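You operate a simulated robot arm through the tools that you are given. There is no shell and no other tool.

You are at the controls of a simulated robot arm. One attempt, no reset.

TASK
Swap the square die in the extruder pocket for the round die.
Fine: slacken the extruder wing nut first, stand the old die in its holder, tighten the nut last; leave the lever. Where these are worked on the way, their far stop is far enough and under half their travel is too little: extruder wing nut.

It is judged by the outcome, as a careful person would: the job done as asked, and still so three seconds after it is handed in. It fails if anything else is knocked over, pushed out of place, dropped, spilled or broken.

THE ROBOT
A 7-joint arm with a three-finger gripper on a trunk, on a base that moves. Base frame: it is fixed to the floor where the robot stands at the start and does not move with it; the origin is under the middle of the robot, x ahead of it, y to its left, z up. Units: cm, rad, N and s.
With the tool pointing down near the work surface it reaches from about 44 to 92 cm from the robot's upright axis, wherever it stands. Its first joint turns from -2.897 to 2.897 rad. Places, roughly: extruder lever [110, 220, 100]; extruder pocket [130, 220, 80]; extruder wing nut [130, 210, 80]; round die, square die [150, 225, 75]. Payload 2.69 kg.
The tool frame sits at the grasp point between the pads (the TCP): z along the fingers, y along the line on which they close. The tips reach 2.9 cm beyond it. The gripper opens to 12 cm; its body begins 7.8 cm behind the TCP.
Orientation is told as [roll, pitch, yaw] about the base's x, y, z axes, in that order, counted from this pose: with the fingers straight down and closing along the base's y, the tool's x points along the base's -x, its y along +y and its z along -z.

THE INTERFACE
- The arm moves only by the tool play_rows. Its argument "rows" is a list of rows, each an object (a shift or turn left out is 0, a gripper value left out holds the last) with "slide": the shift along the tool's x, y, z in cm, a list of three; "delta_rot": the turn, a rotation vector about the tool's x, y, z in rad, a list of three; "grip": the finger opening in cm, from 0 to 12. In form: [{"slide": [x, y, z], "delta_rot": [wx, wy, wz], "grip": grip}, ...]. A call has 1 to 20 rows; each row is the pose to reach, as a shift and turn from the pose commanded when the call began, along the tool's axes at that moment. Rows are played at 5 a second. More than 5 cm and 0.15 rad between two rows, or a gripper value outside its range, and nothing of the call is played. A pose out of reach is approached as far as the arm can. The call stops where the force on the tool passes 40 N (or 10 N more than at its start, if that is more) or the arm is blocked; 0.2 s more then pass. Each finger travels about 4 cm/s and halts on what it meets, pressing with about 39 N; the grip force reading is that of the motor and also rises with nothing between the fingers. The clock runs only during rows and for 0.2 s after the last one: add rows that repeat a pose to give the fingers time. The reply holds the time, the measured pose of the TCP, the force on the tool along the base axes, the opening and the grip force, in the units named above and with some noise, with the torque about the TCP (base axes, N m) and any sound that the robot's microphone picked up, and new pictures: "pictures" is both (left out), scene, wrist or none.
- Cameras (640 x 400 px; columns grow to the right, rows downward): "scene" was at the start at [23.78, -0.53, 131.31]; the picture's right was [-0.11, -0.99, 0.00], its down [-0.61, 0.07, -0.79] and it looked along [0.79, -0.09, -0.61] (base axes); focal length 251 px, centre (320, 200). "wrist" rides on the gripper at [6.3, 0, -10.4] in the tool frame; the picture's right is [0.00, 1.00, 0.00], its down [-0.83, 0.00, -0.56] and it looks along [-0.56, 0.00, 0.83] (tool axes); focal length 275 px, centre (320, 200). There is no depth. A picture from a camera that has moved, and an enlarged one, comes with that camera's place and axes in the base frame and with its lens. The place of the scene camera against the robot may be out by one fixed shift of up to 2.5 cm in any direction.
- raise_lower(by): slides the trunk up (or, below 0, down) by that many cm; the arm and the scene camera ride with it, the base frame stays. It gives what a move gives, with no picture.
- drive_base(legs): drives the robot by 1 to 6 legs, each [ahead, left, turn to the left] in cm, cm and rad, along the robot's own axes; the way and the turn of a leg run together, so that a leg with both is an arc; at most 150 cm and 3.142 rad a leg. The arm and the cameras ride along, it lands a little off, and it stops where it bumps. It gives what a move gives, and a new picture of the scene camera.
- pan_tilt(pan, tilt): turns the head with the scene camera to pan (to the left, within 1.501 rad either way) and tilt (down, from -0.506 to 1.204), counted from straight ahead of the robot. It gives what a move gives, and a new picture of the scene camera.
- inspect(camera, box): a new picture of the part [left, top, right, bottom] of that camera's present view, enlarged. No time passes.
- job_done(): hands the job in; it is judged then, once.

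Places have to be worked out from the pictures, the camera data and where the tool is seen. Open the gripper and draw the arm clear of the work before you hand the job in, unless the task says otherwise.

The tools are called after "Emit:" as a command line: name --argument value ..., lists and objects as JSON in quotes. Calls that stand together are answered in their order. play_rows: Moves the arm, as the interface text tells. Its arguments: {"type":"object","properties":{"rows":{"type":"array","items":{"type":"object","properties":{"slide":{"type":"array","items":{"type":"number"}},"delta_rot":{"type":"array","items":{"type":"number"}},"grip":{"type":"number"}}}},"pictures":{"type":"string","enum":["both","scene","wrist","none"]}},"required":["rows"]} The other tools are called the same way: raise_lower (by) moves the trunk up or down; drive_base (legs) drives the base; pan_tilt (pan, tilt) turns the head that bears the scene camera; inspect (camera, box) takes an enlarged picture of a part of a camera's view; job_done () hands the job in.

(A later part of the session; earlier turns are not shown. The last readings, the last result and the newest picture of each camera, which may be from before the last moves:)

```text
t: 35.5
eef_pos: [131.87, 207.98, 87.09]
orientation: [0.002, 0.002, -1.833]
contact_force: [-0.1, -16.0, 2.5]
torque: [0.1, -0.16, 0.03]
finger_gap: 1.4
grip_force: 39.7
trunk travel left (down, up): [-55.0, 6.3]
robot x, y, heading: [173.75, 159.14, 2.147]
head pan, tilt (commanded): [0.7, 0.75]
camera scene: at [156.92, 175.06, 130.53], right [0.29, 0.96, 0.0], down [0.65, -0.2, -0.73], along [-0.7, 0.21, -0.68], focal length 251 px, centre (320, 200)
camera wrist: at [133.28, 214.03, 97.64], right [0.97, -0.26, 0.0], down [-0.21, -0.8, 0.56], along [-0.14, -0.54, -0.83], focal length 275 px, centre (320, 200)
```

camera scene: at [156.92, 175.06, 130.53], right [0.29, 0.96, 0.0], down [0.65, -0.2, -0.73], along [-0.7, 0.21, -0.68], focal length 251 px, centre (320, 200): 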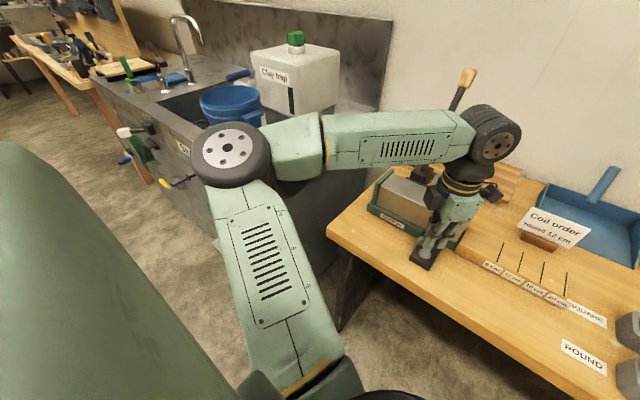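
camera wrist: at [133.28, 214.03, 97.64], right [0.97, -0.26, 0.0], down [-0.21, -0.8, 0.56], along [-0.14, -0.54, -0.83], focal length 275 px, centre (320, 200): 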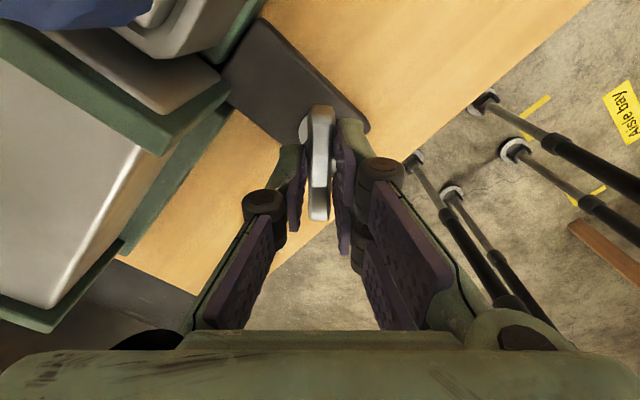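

2.3 rad turned and no stop yet. I go on, easing the 16 N along the wing.

Emit:
play_rows --rows '[{"slide": [-0.15, 0.04, 0]}, {"slide": [-0.15, 0.04, 0], "delta_rot": [0, 0, -0.1]}, {"slide": [-0.15, 0.04, 0], "delta_rot": [0, 0, -0.2]}, {"slide": [-0.15, 0.04, 0], "delta_rot": [0, 0, -0.3]}, {"slide": [-0.15, 0.04, 0], "delta_rot": [0, 0, -0.4]}, {"slide": [-0.15, 0.04, 0], "delta_rot": [0, 0, -0.4]}]' --pictures "both"

```text
t: 36.9
eef_pos: [131.81, 207.97, 87.19]
orientation: [0.0, 0.003, -1.431]
contact_force: [-3.8, -2.6, -0.4]
torque: [-0.46, 0.02, 0.01]
finger_gap: 1.36
grip_force: 40.8
trunk travel left (down, up): [-55.0, 6.3]
robot x, y, heading: [173.6, 159.01, 2.146]
head pan, tilt (commanded): [0.7, 0.75]
camera scene: at [156.88, 175.18, 130.51], right [0.29, 0.96, 0.0], down [0.65, -0.2, -0.73], along [-0.7, 0.21, -0.68], focal length 251 px, centre (320, 200)
camera wrist: at [130.76, 214.14, 97.65], right [0.99, 0.14, 0.0], down [0.12, -0.82, 0.55], along [0.08, -0.55, -0.83], focal length 275 px, centre (320, 200)
```

scene: 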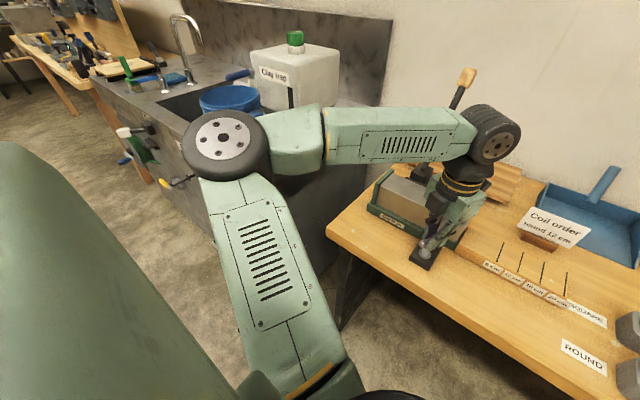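
wrist: 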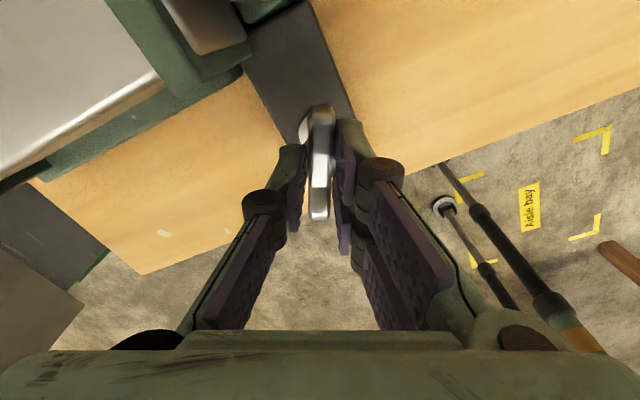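

2.7 rad turned, still smooth. I continue toward the far stop.

Emit:
play_rows --rows '[{"delta_rot": [0, 0, -0.1]}, {"delta_rot": [0, 0, -0.2]}, {"delta_rot": [0, 0, -0.3]}, {"delta_rot": [0, 0, -0.4]}, {"delta_rot": [0, 0, -0.4]}]' --pictures "both"

```text
t: 38.1
eef_pos: [131.81, 207.94, 87.21]
orientation: [0.001, 0.0, -1.035]
contact_force: [-2.8, 2.3, 0.3]
torque: [0.48, 0.31, -1.21]
finger_gap: 1.54
grip_force: 41.5
trunk travel left (down, up): [-55.0, 6.3]
robot x, y, heading: [173.94, 159.05, 2.148]
head pan, tilt (commanded): [0.7, 0.75]
camera scene: at [156.89, 175.19, 130.51], right [0.29, 0.96, 0.0], down [0.65, -0.2, -0.73], along [-0.7, 0.21, -0.68], focal length 251 px, centre (320, 200)
camera wrist: at [128.45, 213.31, 97.67], right [0.86, 0.51, 0.0], down [0.43, -0.71, 0.56], along [0.29, -0.48, -0.83], focal length 275 px, centre (320, 200)
```

scene: 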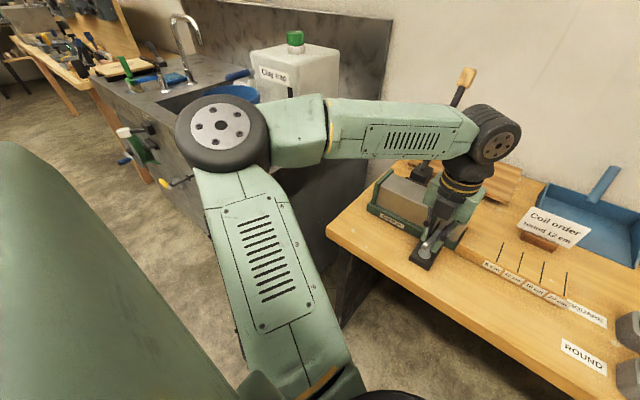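
wrist: 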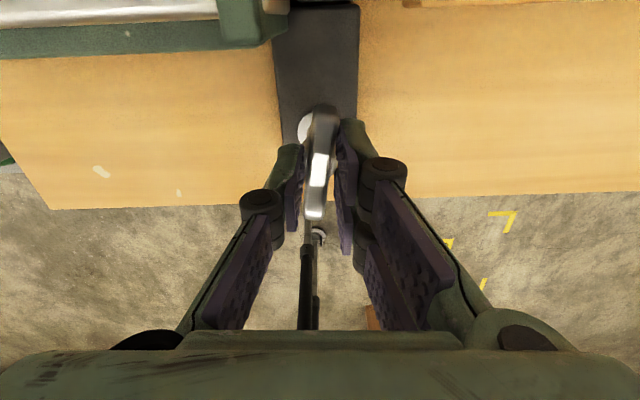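

Torque jumped to −1.2 N m and the wing skewed slightly in the pads: the slack stop is reached after about 3.0 rad. I back off 0.12 rad to unload, open, and rise clear.

Emit:
play_rows --rows '[{"delta_rot": [0, 0, 0.12]}, {"delta_rot": [0, 0, 0.12], "grip": 2.5}, {"delta_rot": [0, 0, 0.12], "grip": 4}, {"delta_rot": [0, 0, 0.12], "grip": 4.5}, {"delta_rot": [0, 0, 0.12], "grip": 4.5}, {"slide": [0, 0, -2], "delta_rot": [0, 0, 0.12], "grip": 4.5}, {"slide": [0, 0, -4], "delta_rot": [0, 0, 0.12], "grip": 4.5}, {"slide": [0, 0, -7], "delta_rot": [0, 0, 0.12]}, {"slide": [0, 0, -10], "delta_rot": [0, 0, 0.12]}, {"slide": [0, 0, -10], "delta_rot": [0, 0, 0.12]}]' --pictures "both"

Emit:
inspect --camera "wrist" --box '[200, 40, 440, 200]'

```text
t: 40.3
eef_pos: [131.77, 208.03, 97.3]
orientation: [0.0, 0.001, -1.156]
contact_force: [-0.1, 0.0, -0.2]
torque: [-0.04, 0.03, 0.01]
finger_gap: 4.48
grip_force: 0.1
trunk travel left (down, up): [-55.0, 6.3]
robot x, y, heading: [173.73, 159.39, 2.153]
head pan, tilt (commanded): [0.7, 0.75]
camera scene: at [156.9, 175.18, 130.51], right [0.29, 0.96, 0.0], down [0.65, -0.2, -0.73], along [-0.7, 0.21, -0.68], focal length 251 px, centre (320, 200)
camera wrist: at [129.12, 213.67, 107.71], right [0.91, 0.41, 0.0], down [0.34, -0.76, 0.56], along [0.23, -0.51, -0.83], focal length 275 px, centre (320, 200)
```

scene: 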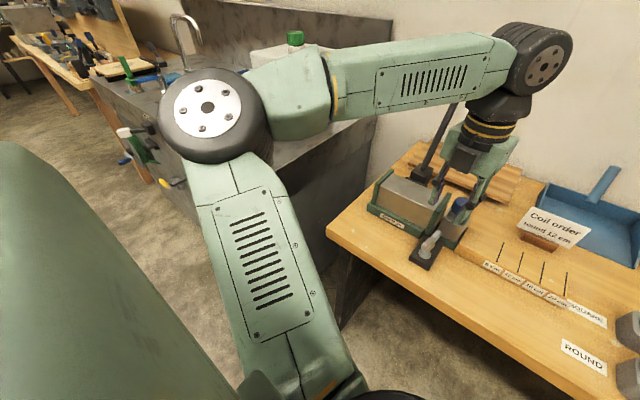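
wrist: 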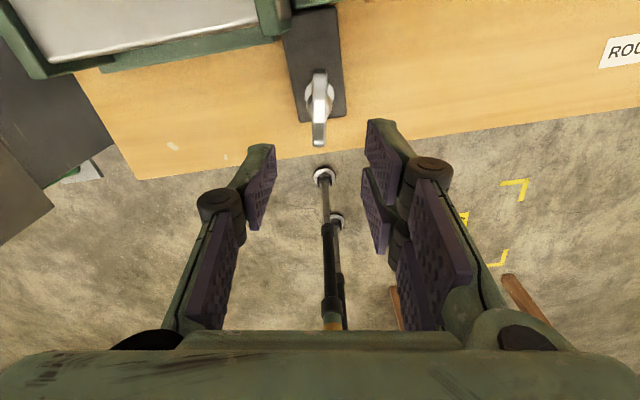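

```text
2.50 times, centred on (320, 120) of wrist
camera zoom: at [129.12, 213.67, 107.71], right [0.91, 0.41, 0.0], down [0.34, -0.76, 0.56], along [0.23, -0.51, -0.83], focal length 688 px, centre (320, 400)
```

zoom: 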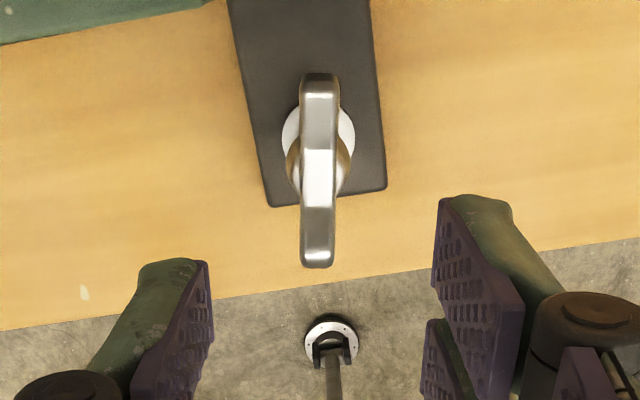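

The nut stays slack (wing turned about 3.0 rad). I now turn the tool back clockwise to yaw −2.563, so the fingers close along v (front–back), which keeps them clear of the extruder's end plate, and rise a little.

Emit:
play_rows --rows '[{"slide": [0, 0, -1], "delta_rot": [0, 0, 0.14]}, {"slide": [0, 0, -2], "delta_rot": [0, 0, 0.28]}, {"slide": [0, 0, -3], "delta_rot": [0, 0, 0.42]}, {"slide": [0, 0, -3], "delta_rot": [0, 0, 0.56]}, {"slide": [0, 0, -3], "delta_rot": [0, 0, 0.7]}, {"slide": [0, 0, -3], "delta_rot": [0, 0, 0.84]}, {"slide": [0, 0, -3], "delta_rot": [0, 0, 0.98]}, {"slide": [0, 0, -3], "delta_rot": [0, 0, 1.12]}, {"slide": [0, 0, -3], "delta_rot": [0, 0, 1.26]}, {"slide": [0, 0, -3], "delta_rot": [0, 0, 1.407]}, {"slide": [0, 0, -3], "delta_rot": [0, 0, 1.407]}]' --pictures "wrist"

Emit:
pan_tilt --pan 0.0 --tilt 0.75

```text
t: 42.7
eef_pos: [131.83, 207.83, 100.18]
orientation: [0.0, 0.0, -2.564]
contact_force: [0.7, -0.1, 0.7]
torque: [-0.01, 0.04, -0.04]
finger_gap: 4.48
grip_force: 0.0
trunk travel left (down, up): [-55.0, 6.3]
robot x, y, heading: [173.76, 159.37, 2.151]
head pan, tilt (commanded): [0.7, 0.75]
camera wrist: at [136.94, 211.3, 110.67], right [0.55, -0.84, 0.0], down [-0.69, -0.46, 0.56], along [-0.46, -0.31, -0.83], focal length 275 px, centre (320, 200)
```

wrist: 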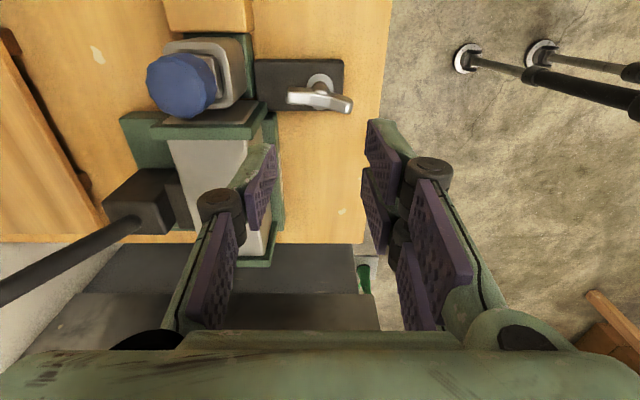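

```text
t: 43.7
eef_pos: [131.75, 207.81, 100.15]
orientation: [-0.001, 0.0, -2.561]
contact_force: [1.0, -0.5, 0.1]
torque: [0.02, -0.01, -0.04]
finger_gap: 4.5
grip_force: 0.0
trunk travel left (down, up): [-55.0, 6.3]
robot x, y, heading: [173.77, 159.05, 2.153]
head pan, tilt (commanded): [0.0, 0.75]
camera scene: at [160.31, 179.72, 130.51], right [0.84, 0.55, 0.0], down [0.37, -0.57, -0.73], along [-0.4, 0.61, -0.68], focal length 251 px, centre (320, 200)
```

scene: 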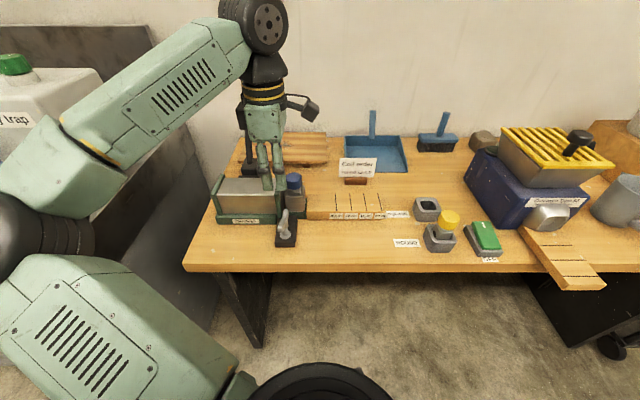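

Tool y now points toward the robot and x along +u. I move the tool above the pocket die's knob (u≈226.1, v≈112) at z=100 with the fingers at 6.5 cm to look at it closely.

Emit:
play_rows --rows '[{"slide": [0.5, -2.5, 0], "grip": 6.5}, {"slide": [1, -5, 0]}, {"slide": [1.5, -7.5, 0]}, {"slide": [2, -10, 0]}, {"slide": [2, -10, 0]}, {"slide": [2, -10, 0]}]' --pictures "both"

Emit:
inspect --camera "wrist" --box '[200, 40, 440, 200]'

Emit:
inspect --camera "scene" --box '[200, 130, 340, 260]'

```text
t: 45.1
eef_pos: [128.26, 217.42, 100.03]
orientation: [-0.001, 0.0, -2.563]
contact_force: [-0.1, 0.5, -0.7]
torque: [0.01, -0.01, -0.02]
finger_gap: 6.48
grip_force: 0.0
trunk travel left (down, up): [-55.0, 6.3]
robot x, y, heading: [173.85, 159.38, 2.147]
head pan, tilt (commanded): [0.0, 0.75]
camera scene: at [160.31, 179.72, 130.51], right [0.84, 0.55, 0.0], down [0.37, -0.57, -0.73], along [-0.4, 0.61, -0.68], focal length 251 px, centre (320, 200)
camera wrist: at [133.21, 220.83, 110.5], right [0.55, -0.83, 0.0], down [-0.69, -0.46, 0.56], along [-0.46, -0.31, -0.83], focal length 275 px, centre (320, 200)
```

scene: 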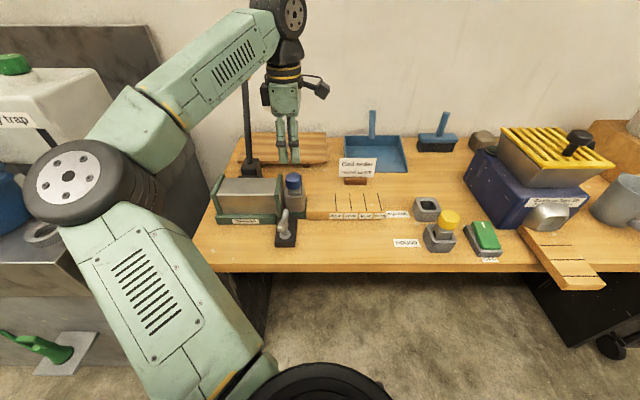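
wrist: 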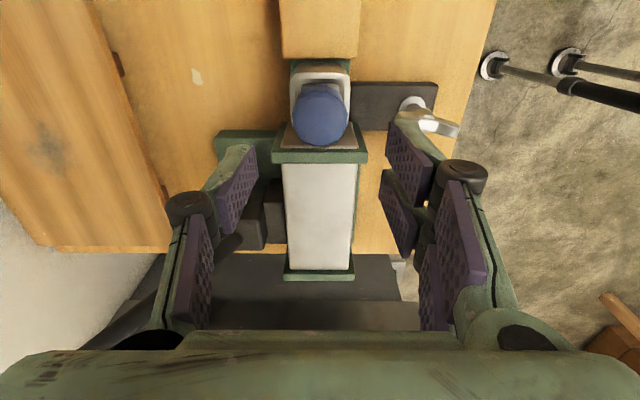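

```text
2.50 times, centred on (320, 120) of wrist
camera zoom: at [133.21, 220.83, 110.5], right [0.55, -0.83, 0.0], down [-0.69, -0.46, 0.56], along [-0.46, -0.31, -0.83], focal length 688 px, centre (320, 400)
```

zoom: 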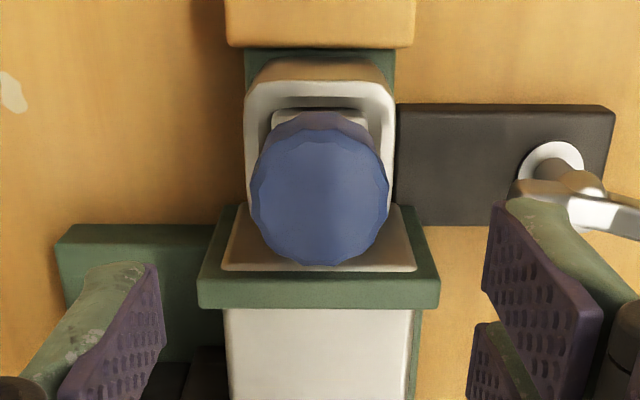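

```text
3.08 times, centred on (270, 195) of scene
camera zoom: at [160.31, 179.72, 130.51], right [0.84, 0.55, 0.0], down [0.37, -0.57, -0.73], along [-0.4, 0.61, -0.68], focal length 771 px, centre (474, 215)
```

zoom: 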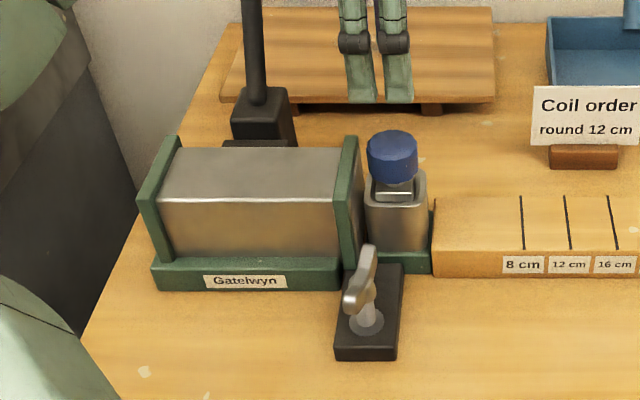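

The knob centre is at u≈226.05, v≈111.9, z 88–90.5; the pocket rim top is z≈86.8 and the end plate's top 88.7 at u≤223. I descend so the tips end at about z=87.6, just above the rim and around the knob.

Emit:
play_rows --rows '[{"slide": [-0.25, -0.15, 0]}, {"slide": [-0.25, -0.15, 2]}, {"slide": [-0.25, -0.15, 4]}, {"slide": [-0.25, -0.15, 6]}, {"slide": [-0.25, -0.15, 7.5]}, {"slide": [-0.25, -0.15, 8.5]}, {"slide": [-0.25, -0.15, 9.2]}, {"slide": [-0.25, -0.15, 9.2]}]' --pictures "both"

Emit:
inspect --camera "wrist" --box '[200, 60, 440, 220]'

Emit:
inspect --camera "scene" --box '[230, 130, 350, 240]'

```text
t: 46.9
eef_pos: [127.73, 217.23, 91.01]
orientation: [-0.002, 0.001, -2.563]
contact_force: [-0.8, -0.3, 0.1]
torque: [0.04, -0.01, -0.05]
finger_gap: 6.46
grip_force: 0.1
trunk travel left (down, up): [-55.0, 6.3]
robot x, y, heading: [173.97, 159.32, 2.147]
head pan, tilt (commanded): [0.0, 0.75]
camera scene: at [160.31, 179.73, 130.51], right [0.84, 0.55, 0.0], down [0.37, -0.57, -0.73], along [-0.4, 0.61, -0.68], focal length 251 px, centre (320, 200)
camera wrist: at [132.78, 220.78, 101.43], right [0.55, -0.83, 0.0], down [-0.69, -0.46, 0.56], along [-0.46, -0.31, -0.83], focal length 275 px, centre (320, 200)
```

scene: 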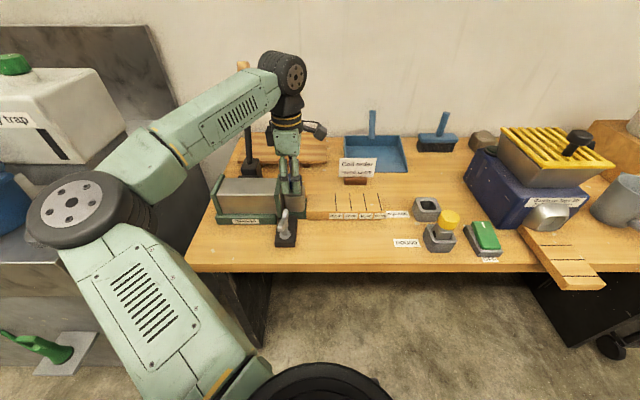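
wrist: 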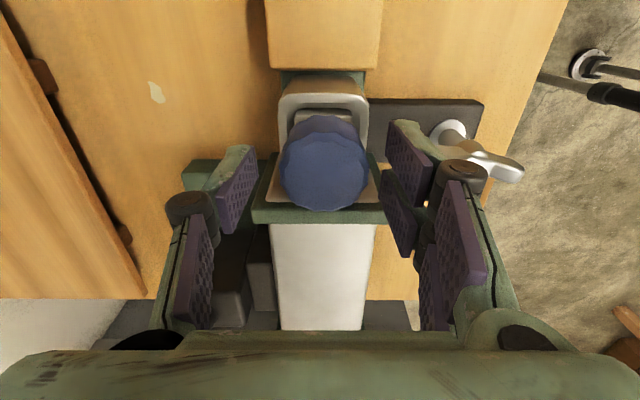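

```text
2.50 times, centred on (320, 140) of wrist
camera zoom: at [132.78, 220.78, 101.43], right [0.55, -0.83, 0.0], down [-0.69, -0.46, 0.56], along [-0.46, -0.31, -0.83], focal length 688 px, centre (320, 350)
```

zoom: 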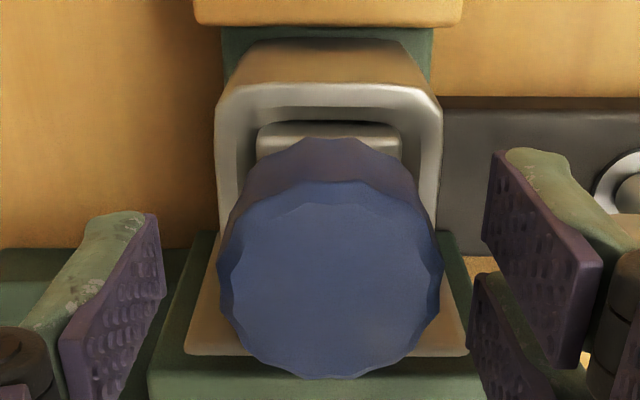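

```text
3.64 times, centred on (290, 185) of scene
camera zoom: at [160.31, 179.73, 130.51], right [0.84, 0.55, 0.0], down [0.37, -0.57, -0.73], along [-0.4, 0.61, -0.68], focal length 911 px, centre (429, 254)
```

zoom: 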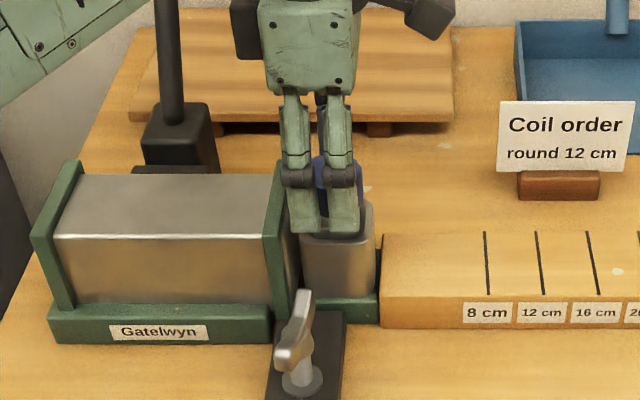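

Knob and tool are lined up (knob u≈226.0, tool u≈225.8). I shift 0.2 cm right, lower 0.4 cm so the tips are around z=87.7, and close on the knob.

Emit:
play_rows --rows '[{"slide": [0.2, 0, 0.2]}, {"slide": [0.2, 0, 0.4]}, {"slide": [0.2, 0, 0.4], "grip": 5}, {"slide": [0.2, 0, 0.4], "grip": 4}, {"slide": [0.2, 0, 0.4], "grip": 2.5}, {"slide": [0.2, 0, 0.4], "grip": 2.5}, {"slide": [0.2, 0, 0.4], "grip": 2.5}]' --pictures "both"

Emit:
inspect --camera "scene" --box '[230, 130, 350, 240]'

```text
t: 48.5
eef_pos: [127.84, 217.37, 90.46]
orientation: [-0.001, 0.001, -2.561]
contact_force: [0.1, -1.3, 0.3]
torque: [-0.02, -0.02, -0.01]
finger_gap: 3.95
grip_force: 38.7
trunk travel left (down, up): [-55.0, 6.3]
robot x, y, heading: [173.25, 159.37, 2.147]
head pan, tilt (commanded): [0.0, 0.75]
camera scene: at [160.31, 179.72, 130.51], right [0.84, 0.55, 0.0], down [0.37, -0.57, -0.73], along [-0.4, 0.61, -0.68], focal length 251 px, centre (320, 200)
camera wrist: at [133.02, 220.9, 101.06], right [0.55, -0.83, 0.0], down [-0.69, -0.46, 0.56], along [-0.46, -0.31, -0.83], focal length 275 px, centre (320, 200)
```

scene: 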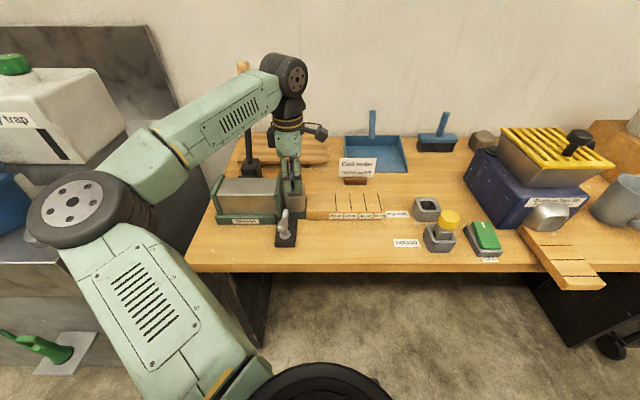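
wrist: 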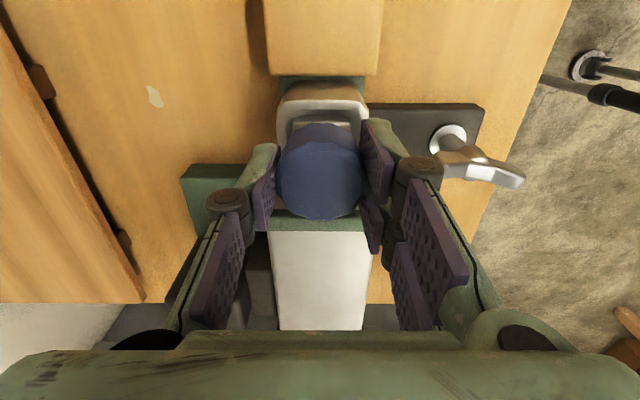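

```text
3.64 times, centred on (290, 185) of scene
camera zoom: at [160.31, 179.72, 130.51], right [0.84, 0.55, 0.0], down [0.37, -0.57, -0.73], along [-0.4, 0.61, -0.68], focal length 911 px, centre (429, 254)
```

zoom: 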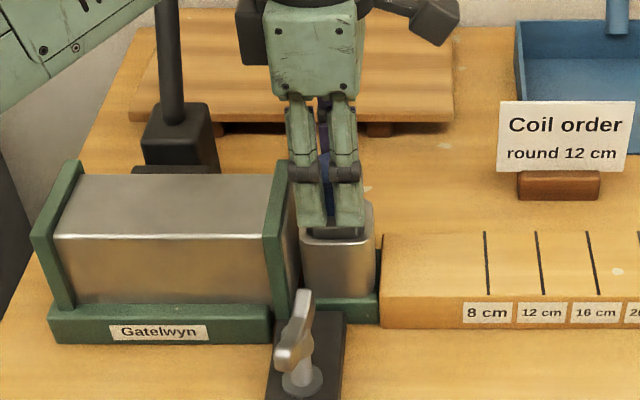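

The knob is firmly held (gap 3.95, no side load) at TCP ≈ (127.85, 217.37, 90.5), which I note as the pocket's insertion pose. I lift straight up slowly.

Emit:
play_rows --rows '[{"slide": [0, 0, -0.5]}, {"slide": [0, 0, -1]}, {"slide": [0, 0, -1.5]}, {"slide": [0, 0, -2]}, {"slide": [0, 0, -2.5]}, {"slide": [0, 0, -3]}, {"slide": [0, 0, -3.5]}, {"slide": [0, 0, -4]}, {"slide": [0, 0, -4.75]}, {"slide": [0, 0, -5.5]}, {"slide": [0, 0, -6.5]}, {"slide": [0, 0, -7.5]}, {"slide": [0, 0, -8.5]}, {"slide": [0, 0, -9.5]}, {"slide": [0, 0, -10]}, {"slide": [0, 0, -10]}]' --pictures "both"

Emit:
inspect --camera "scene" --box '[220, 110, 360, 240]'

Emit:
inspect --camera "wrist" --box '[200, 40, 440, 200]'

```text
t: 51.9
eef_pos: [127.87, 217.41, 100.6]
orientation: [0.001, -0.001, -2.561]
contact_force: [0.0, -0.4, -1.5]
torque: [0.03, -0.02, 0.03]
finger_gap: 3.94
grip_force: 39.0
trunk travel left (down, up): [-55.0, 6.3]
robot x, y, heading: [173.52, 159.2, 2.15]
head pan, tilt (commanded): [0.0, 0.75]
camera scene: at [160.3, 179.74, 130.51], right [0.84, 0.55, 0.0], down [0.37, -0.57, -0.73], along [-0.4, 0.61, -0.68], focal length 251 px, centre (320, 200)
camera wrist: at [133.02, 220.86, 111.1], right [0.55, -0.83, 0.0], down [-0.69, -0.46, 0.56], along [-0.46, -0.31, -0.83], focal length 275 px, centre (320, 200)
```

scene: 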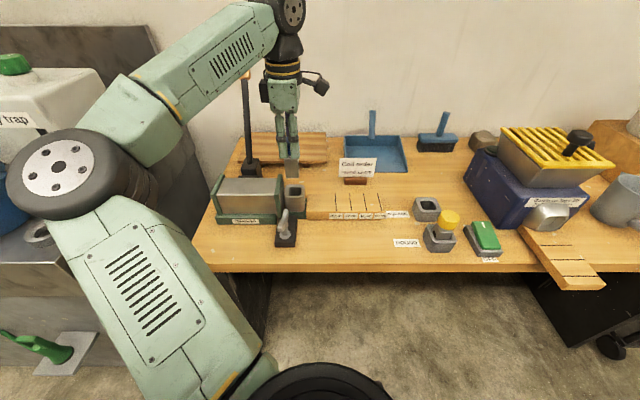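
wrist: 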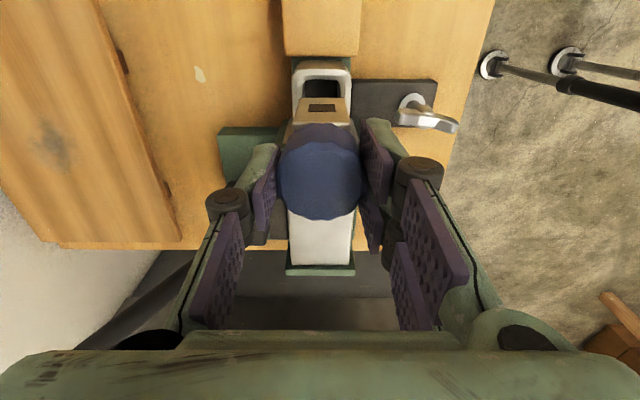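

```text
3.08 times, centred on (290, 175) of scene
camera zoom: at [160.3, 179.74, 130.51], right [0.84, 0.55, 0.0], down [0.37, -0.57, -0.73], along [-0.4, 0.61, -0.68], focal length 771 px, centre (412, 277)
```

zoom: 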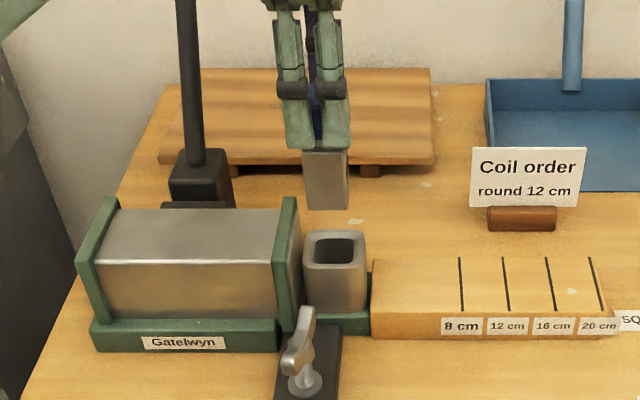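

```text
2.50 times, centred on (320, 120) of wrist
camera zoom: at [133.02, 220.86, 111.1], right [0.55, -0.83, 0.0], down [-0.69, -0.46, 0.56], along [-0.46, -0.31, -0.83], focal length 688 px, centre (320, 400)
```

zoom: 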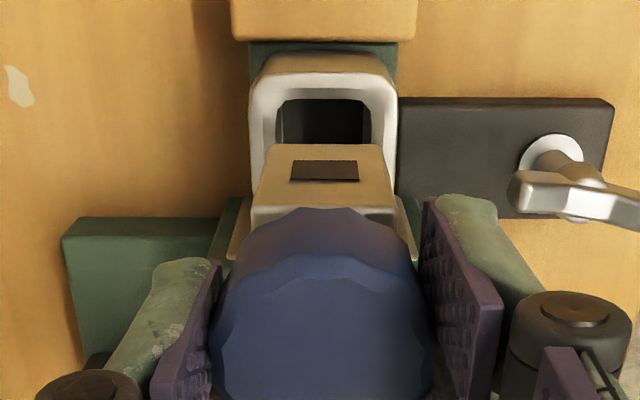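

The square die is out (its orifice faces +u, its lower end about 9 cm below the TCP). The empty SQUARE holder is at about u=261.7, v=110.3. I carry the die level to just short of it (u≈257.7) to look.

Emit:
play_rows --rows '[{"slide": [1, 0, 0]}, {"slide": [3, 0.1, 0]}, {"slide": [5.5, 0.3, 0]}, {"slide": [8, 0.5, 0]}, {"slide": [10.5, 0.7, 0]}, {"slide": [13, 0.9, 0]}, {"slide": [15.5, 1.1, 0]}, {"slide": [18, 1.3, 0]}, {"slide": [20.5, 1.5, 0]}, {"slide": [23, 1.6, 0]}, {"slide": [25.5, 1.6, 0]}, {"slide": [28, 1.6, 0]}, {"slide": [30, 1.6, 0]}, {"slide": [31.2, 1.6, 0]}, {"slide": [31.7, 1.6, 0]}, {"slide": [31.7, 1.6, 0]}]' --pictures "both"

Emit:
inspect --camera "wrist" --box '[200, 0, 440, 160]'

Emit:
inspect --camera "scene" --box '[370, 130, 510, 270]'

```text
t: 55.3
eef_pos: [155.26, 233.44, 100.53]
orientation: [0.0, 0.0, -2.561]
contact_force: [-0.5, 0.8, -2.7]
torque: [0.0, 0.06, -0.01]
finger_gap: 3.93
grip_force: 39.2
trunk travel left (down, up): [-55.0, 6.3]
robot x, y, heading: [173.6, 159.12, 2.147]
head pan, tilt (commanded): [0.0, 0.75]
camera scene: at [160.31, 179.74, 130.51], right [0.84, 0.55, 0.0], down [0.37, -0.57, -0.73], along [-0.4, 0.61, -0.68], focal length 251 px, centre (320, 200)
camera wrist: at [160.39, 236.89, 110.99], right [0.55, -0.83, 0.0], down [-0.69, -0.46, 0.56], along [-0.46, -0.31, -0.83], focal length 275 px, centre (320, 200)
```

scene: 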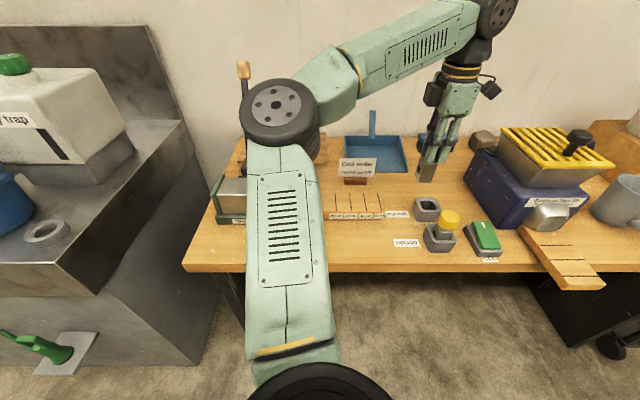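
wrist: 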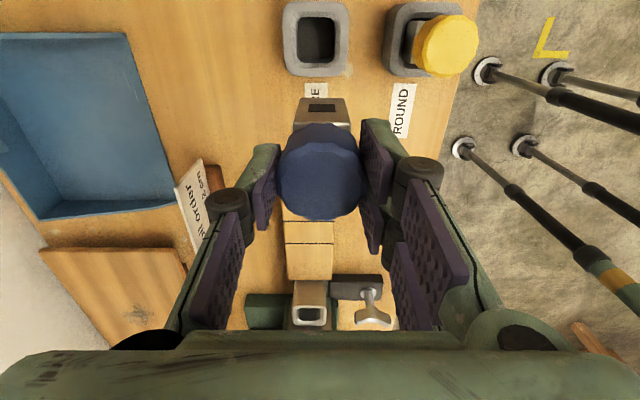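

```text
2.50 times, centred on (320, 80) of wrist
camera zoom: at [160.39, 236.89, 110.99], right [0.55, -0.83, 0.0], down [-0.69, -0.46, 0.56], along [-0.46, -0.31, -0.83], focal length 688 px, centre (320, 500)
```

zoom: 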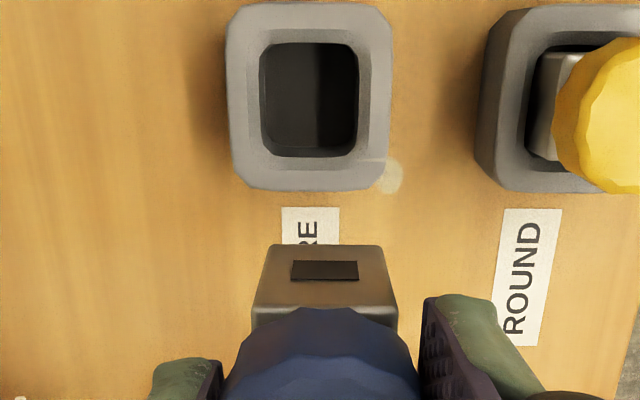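

```text
2.86 times, centred on (440, 200) of scene
camera zoom: at [160.31, 179.74, 130.51], right [0.84, 0.55, 0.0], down [0.37, -0.57, -0.73], along [-0.4, 0.61, -0.68], focal length 716 px, centre (-23, 200)
```

zoom: 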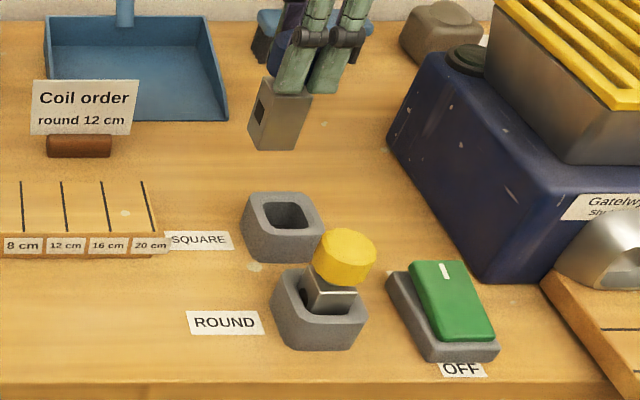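

Both holders are visible and aligned with the bench; the square die's orifice goes through from side to side. The SQUARE opening's centre is at about u=261.9, v=110.8 with its rim at z≈81.7, so I move 4.2 cm right, 0.55 cm inward, then lower until the die's end is just above the rim.

Emit:
play_rows --rows '[{"slide": [1.5, -0.2, 0]}, {"slide": [3, -0.4, 0]}, {"slide": [4.2, -0.55, 0]}, {"slide": [4.2, -0.55, 1.5]}, {"slide": [4.2, -0.55, 3]}, {"slide": [4.2, -0.55, 4.5]}, {"slide": [4.2, -0.55, 6]}, {"slide": [4.2, -0.55, 7]}, {"slide": [4.2, -0.55, 7.8]}, {"slide": [4.2, -0.55, 7.8]}]' --pictures "both"

Emit:
inspect --camera "wrist" --box '[220, 20, 420, 180]'

Emit:
inspect --camera "scene" --box '[380, 150, 500, 260]'

```text
t: 57.5
eef_pos: [158.42, 236.21, 92.67]
orientation: [0.0, 0.001, -2.564]
contact_force: [0.3, -0.3, -2.2]
torque: [0.03, -0.02, -0.02]
finger_gap: 3.91
grip_force: 38.8
trunk travel left (down, up): [-55.0, 6.3]
robot x, y, heading: [173.93, 159.08, 2.15]
head pan, tilt (commanded): [0.0, 0.75]
camera scene: at [160.31, 179.74, 130.51], right [0.84, 0.55, 0.0], down [0.37, -0.57, -0.73], along [-0.4, 0.61, -0.68], focal length 251 px, centre (320, 200)
camera wrist: at [163.58, 239.69, 103.22], right [0.55, -0.83, 0.0], down [-0.69, -0.46, 0.56], along [-0.46, -0.31, -0.83], focal length 275 px, centre (320, 200)
```

scene: 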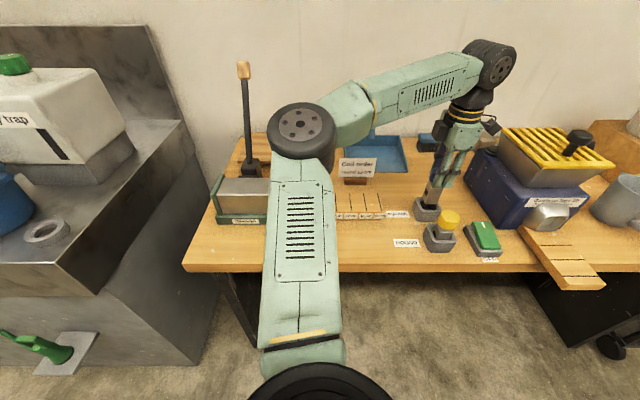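
wrist: 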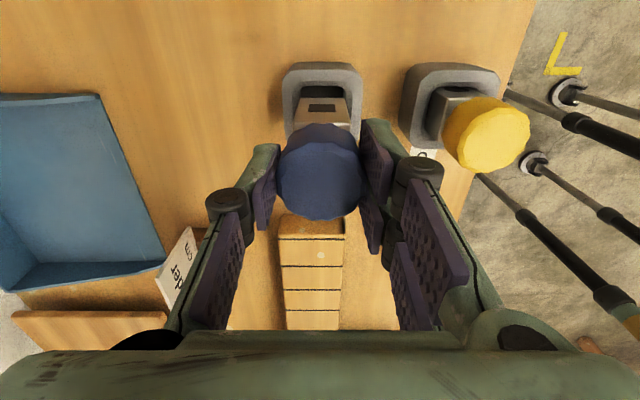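

```text
2.50 times, centred on (320, 100) of wrist
camera zoom: at [163.58, 239.69, 103.22], right [0.55, -0.83, 0.0], down [-0.69, -0.46, 0.56], along [-0.46, -0.31, -0.83], focal length 688 px, centre (320, 450)
```

zoom: 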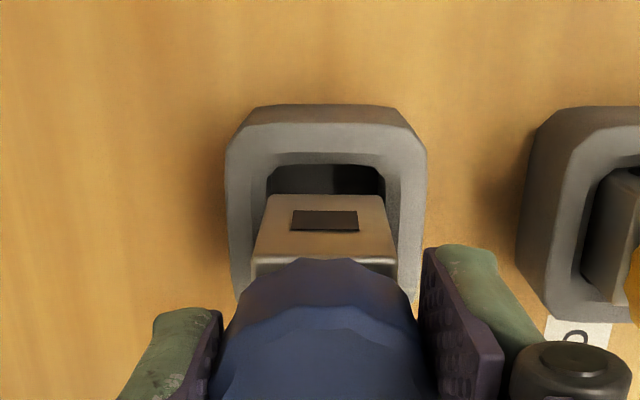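

```text
3.64 times, centred on (440, 205) of scene
camera zoom: at [160.31, 179.74, 130.51], right [0.84, 0.55, 0.0], down [0.37, -0.57, -0.73], along [-0.4, 0.61, -0.68], focal length 911 px, centre (-116, 182)
```

zoom: 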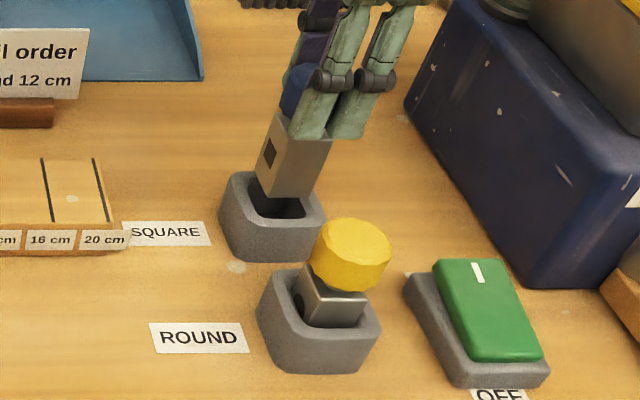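

The die is centred over the opening in v, and needs about 0.17 cm more to the right. I shift that and lower slowly into the holder, checking the force partway.

Emit:
play_rows --rows '[{"slide": [0.17, 0, 0]}, {"slide": [0.17, 0, 0.4]}, {"slide": [0.17, 0, 0.8]}, {"slide": [0.17, 0, 1.2]}, {"slide": [0.17, 0, 1.6]}, {"slide": [0.17, 0, 2.0]}, {"slide": [0.17, 0, 2.4]}, {"slide": [0.17, 0, 2.8]}, {"slide": [0.17, 0, 3.2]}, {"slide": [0.17, 0, 3.2]}]' --pictures "both"

Emit:
inspect --camera "scene" --box '[380, 150, 500, 260]'

```text
t: 59.7
eef_pos: [158.69, 236.45, 89.3]
orientation: [0.0, -0.001, -2.561]
contact_force: [0.5, 0.3, -1.4]
torque: [0.0, 0.0, 0.02]
finger_gap: 3.93
grip_force: 38.4
trunk travel left (down, up): [-55.0, 6.3]
robot x, y, heading: [173.86, 159.38, 2.149]
head pan, tilt (commanded): [0.0, 0.75]
camera scene: at [160.31, 179.74, 130.51], right [0.84, 0.55, 0.0], down [0.37, -0.57, -0.73], along [-0.4, 0.61, -0.68], focal length 251 px, centre (320, 200)
camera wrist: at [163.8, 239.81, 100.0], right [0.55, -0.83, 0.0], down [-0.69, -0.46, 0.56], along [-0.46, -0.31, -0.83], focal length 275 px, centre (320, 200)
```

scene: 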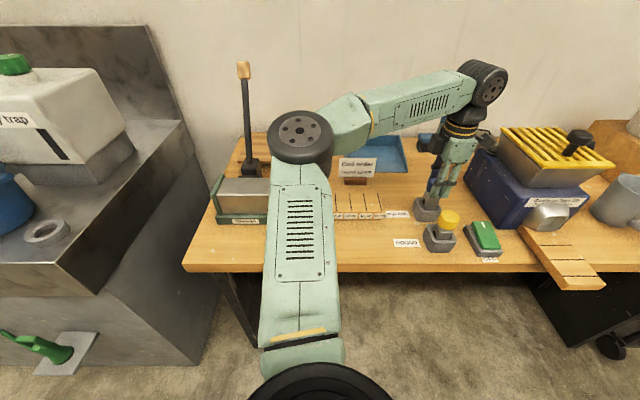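
wrist: 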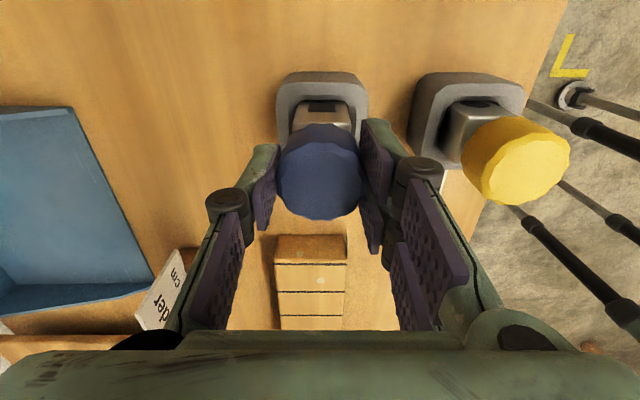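

```text
3.64 times, centred on (440, 205) of scene
camera zoom: at [160.31, 179.74, 130.51], right [0.84, 0.55, 0.0], down [0.37, -0.57, -0.73], along [-0.4, 0.61, -0.68], focal length 911 px, centre (-116, 182)
```

zoom: 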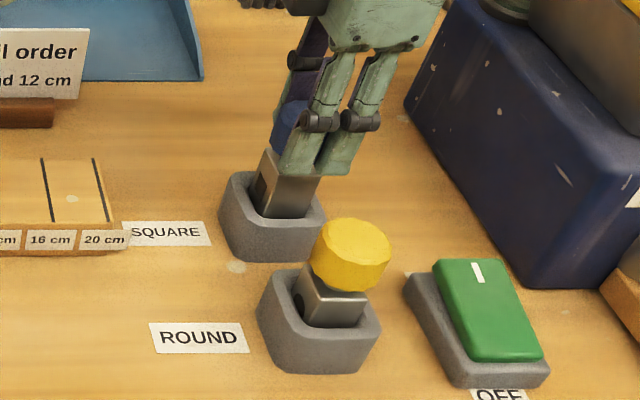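

No contact force; the die is going in. I lower further in small steps towards the expected bottom at TCP z≈88.

Emit:
play_rows --rows '[{"slide": [0, 0, 0.3]}, {"slide": [0, 0, 0.6]}, {"slide": [0, 0, 0.8]}, {"slide": [0, 0, 1.0]}, {"slide": [0, 0, 1.0]}]' --pictures "none"

```text
t: 60.9
eef_pos: [158.58, 236.34, 88.54]
orientation: [0.0, 0.002, -2.563]
contact_force: [-0.3, -0.1, -0.5]
torque: [-0.04, -0.03, -0.01]
finger_gap: 3.92
grip_force: 39.3
trunk travel left (down, up): [-55.0, 6.3]
robot x, y, heading: [173.62, 159.33, 2.146]
head pan, tilt (commanded): [0.0, 0.75]
```

Still free at z≈88.5. I creep down in 0.1 cm steps until contact shows.

Emit:
play_rows --rows '[{"slide": [0, 0, 0.1]}, {"slide": [0, 0, 0.2]}, {"slide": [0, 0, 0.3]}, {"slide": [0, 0, 0.3]}]' --pictures "none"

```text
t: 61.9
eef_pos: [158.59, 236.45, 88.33]
orientation: [0.001, -0.002, -2.561]
contact_force: [-0.2, -0.2, -1.4]
torque: [0.01, 0.03, 0.02]
finger_gap: 3.93
grip_force: 38.8
trunk travel left (down, up): [-55.0, 6.3]
robot x, y, heading: [173.62, 159.08, 2.148]
head pan, tilt (commanded): [0.0, 0.75]
```

Emit:
play_rows --rows '[{"slide": [0, 0, 0.1]}, {"slide": [0, 0, 0.2]}, {"slide": [0, 0, 0.3]}, {"slide": [0, 0, 0.3]}]' --pictures "both"

Emit:
inspect --camera "scene" --box '[380, 150, 500, 260]'

```text
t: 62.9
eef_pos: [158.63, 236.4, 87.94]
orientation: [-0.001, 0.004, -2.561]
contact_force: [-0.1, -0.1, 2.0]
torque: [0.09, 0.03, 0.02]
finger_gap: 3.94
grip_force: 38.8
trunk travel left (down, up): [-55.0, 6.3]
robot x, y, heading: [173.59, 159.2, 2.146]
head pan, tilt (commanded): [0.0, 0.75]
camera scene: at [160.32, 179.71, 130.52], right [0.84, 0.55, 0.0], down [0.37, -0.57, -0.73], along [-0.4, 0.61, -0.68], focal length 251 px, centre (320, 200)
camera wrist: at [163.83, 239.82, 98.46], right [0.55, -0.83, 0.0], down [-0.69, -0.46, 0.56], along [-0.46, -0.31, -0.83], focal length 275 px, centre (320, 200)
```

scene: 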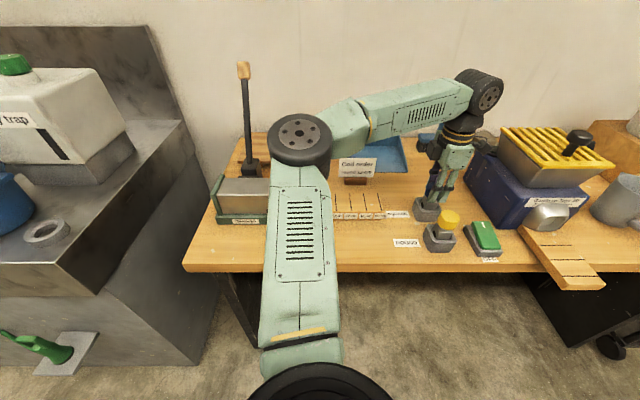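
wrist: 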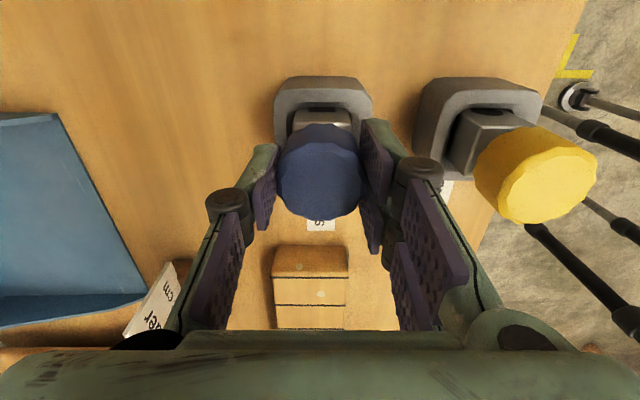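

```text
3.64 times, centred on (440, 205) of scene
camera zoom: at [160.32, 179.71, 130.52], right [0.84, 0.55, 0.0], down [0.37, -0.57, -0.73], along [-0.4, 0.61, -0.68], focal length 911 px, centre (-116, 182)
```

zoom: 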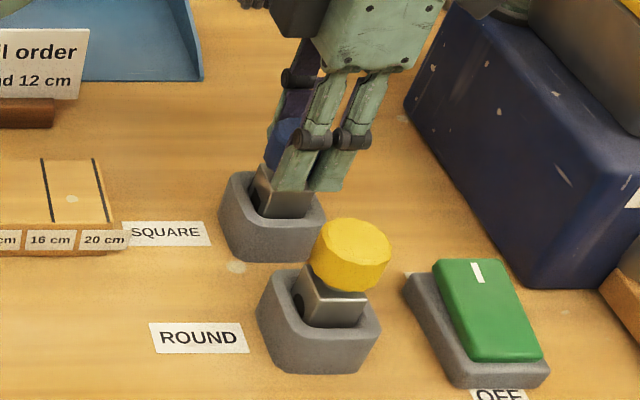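

The reading went from −1.4 N (die's weight) to +2 N at z≈87.95: the die has just touched bottom, as deep as the round one sits. I open the fingers and rise straight up.

Emit:
play_rows --rows '[{"slide": [0, 0, 0.03]}, {"slide": [0, 0, 0.03], "grip": 4.6}, {"slide": [0, 0, 0.03], "grip": 5.5}, {"slide": [0, 0, 0.03], "grip": 6.5}, {"slide": [0, 0, 0.03], "grip": 6.5}, {"slide": [0, 0, 0.03], "grip": 6.5}, {"slide": [0, 0, -1.5]}, {"slide": [0, 0, -3]}, {"slide": [0, 0, -5]}, {"slide": [0, 0, -7.5]}, {"slide": [0, 0, -10]}, {"slide": [0, 0, -12]}, {"slide": [0, 0, -12]}]' --pictures "both"

Emit:
inspect --camera "scene" --box '[380, 150, 500, 260]'

Emit:
inspect --camera "wrist" --box '[240, 20, 480, 180]'

```text
t: 65.7
eef_pos: [158.68, 236.44, 100.06]
orientation: [0.001, 0.001, -2.563]
contact_force: [0.0, 0.0, -0.4]
torque: [0.01, -0.05, -0.02]
finger_gap: 6.51
grip_force: 0.0
trunk travel left (down, up): [-55.0, 6.3]
robot x, y, heading: [174.05, 159.43, 2.145]
head pan, tilt (commanded): [0.0, 0.75]
camera scene: at [160.31, 179.73, 130.51], right [0.84, 0.55, 0.0], down [0.37, -0.57, -0.73], along [-0.4, 0.61, -0.68], focal length 251 px, centre (320, 200)
camera wrist: at [163.85, 239.88, 110.5], right [0.55, -0.83, 0.0], down [-0.69, -0.46, 0.56], along [-0.46, -0.31, -0.83], focal length 275 px, centre (320, 200)
```

scene: 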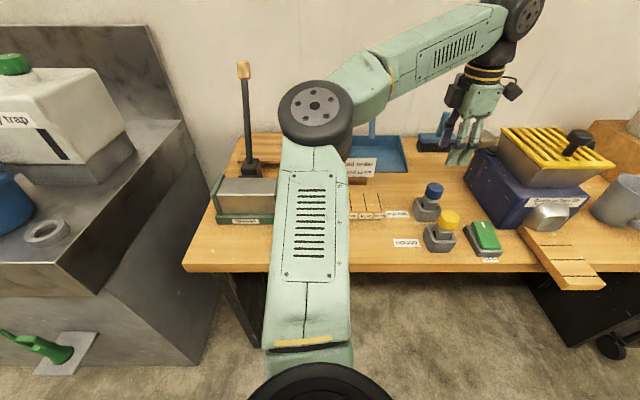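
wrist: 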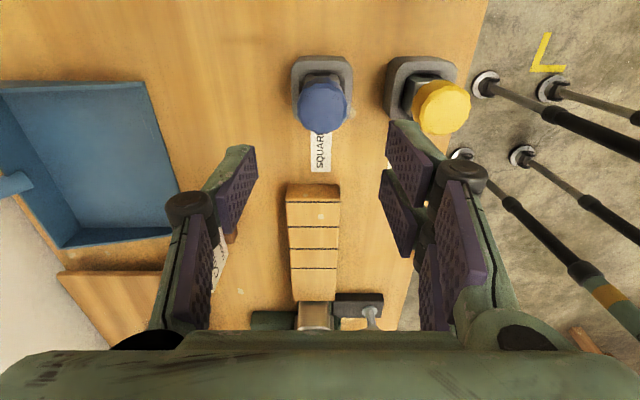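

```text
3.64 times, centred on (440, 205) of scene
camera zoom: at [160.31, 179.73, 130.51], right [0.84, 0.55, 0.0], down [0.37, -0.57, -0.73], along [-0.4, 0.61, -0.68], focal length 911 px, centre (-116, 182)
```

zoom: 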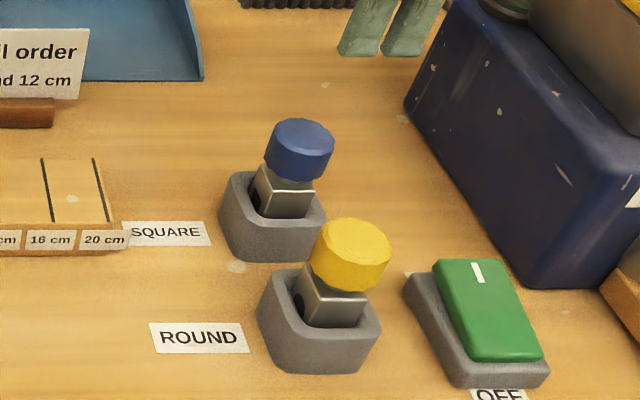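

```text
2.50 times, centred on (360, 100) of wrist
camera zoom: at [163.85, 239.88, 110.5], right [0.55, -0.83, 0.0], down [-0.69, -0.46, 0.56], along [-0.46, -0.31, -0.83], focal length 688 px, centre (220, 450)
```

zoom: 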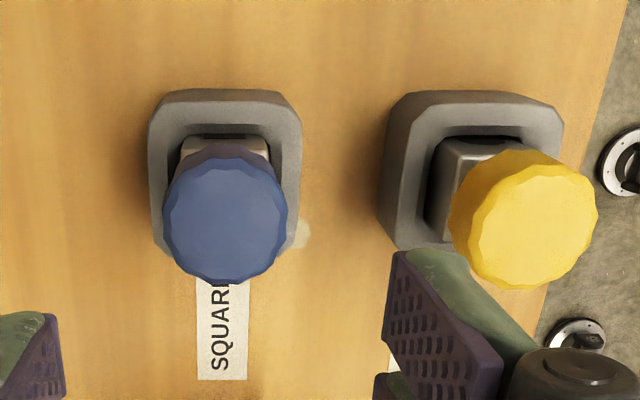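

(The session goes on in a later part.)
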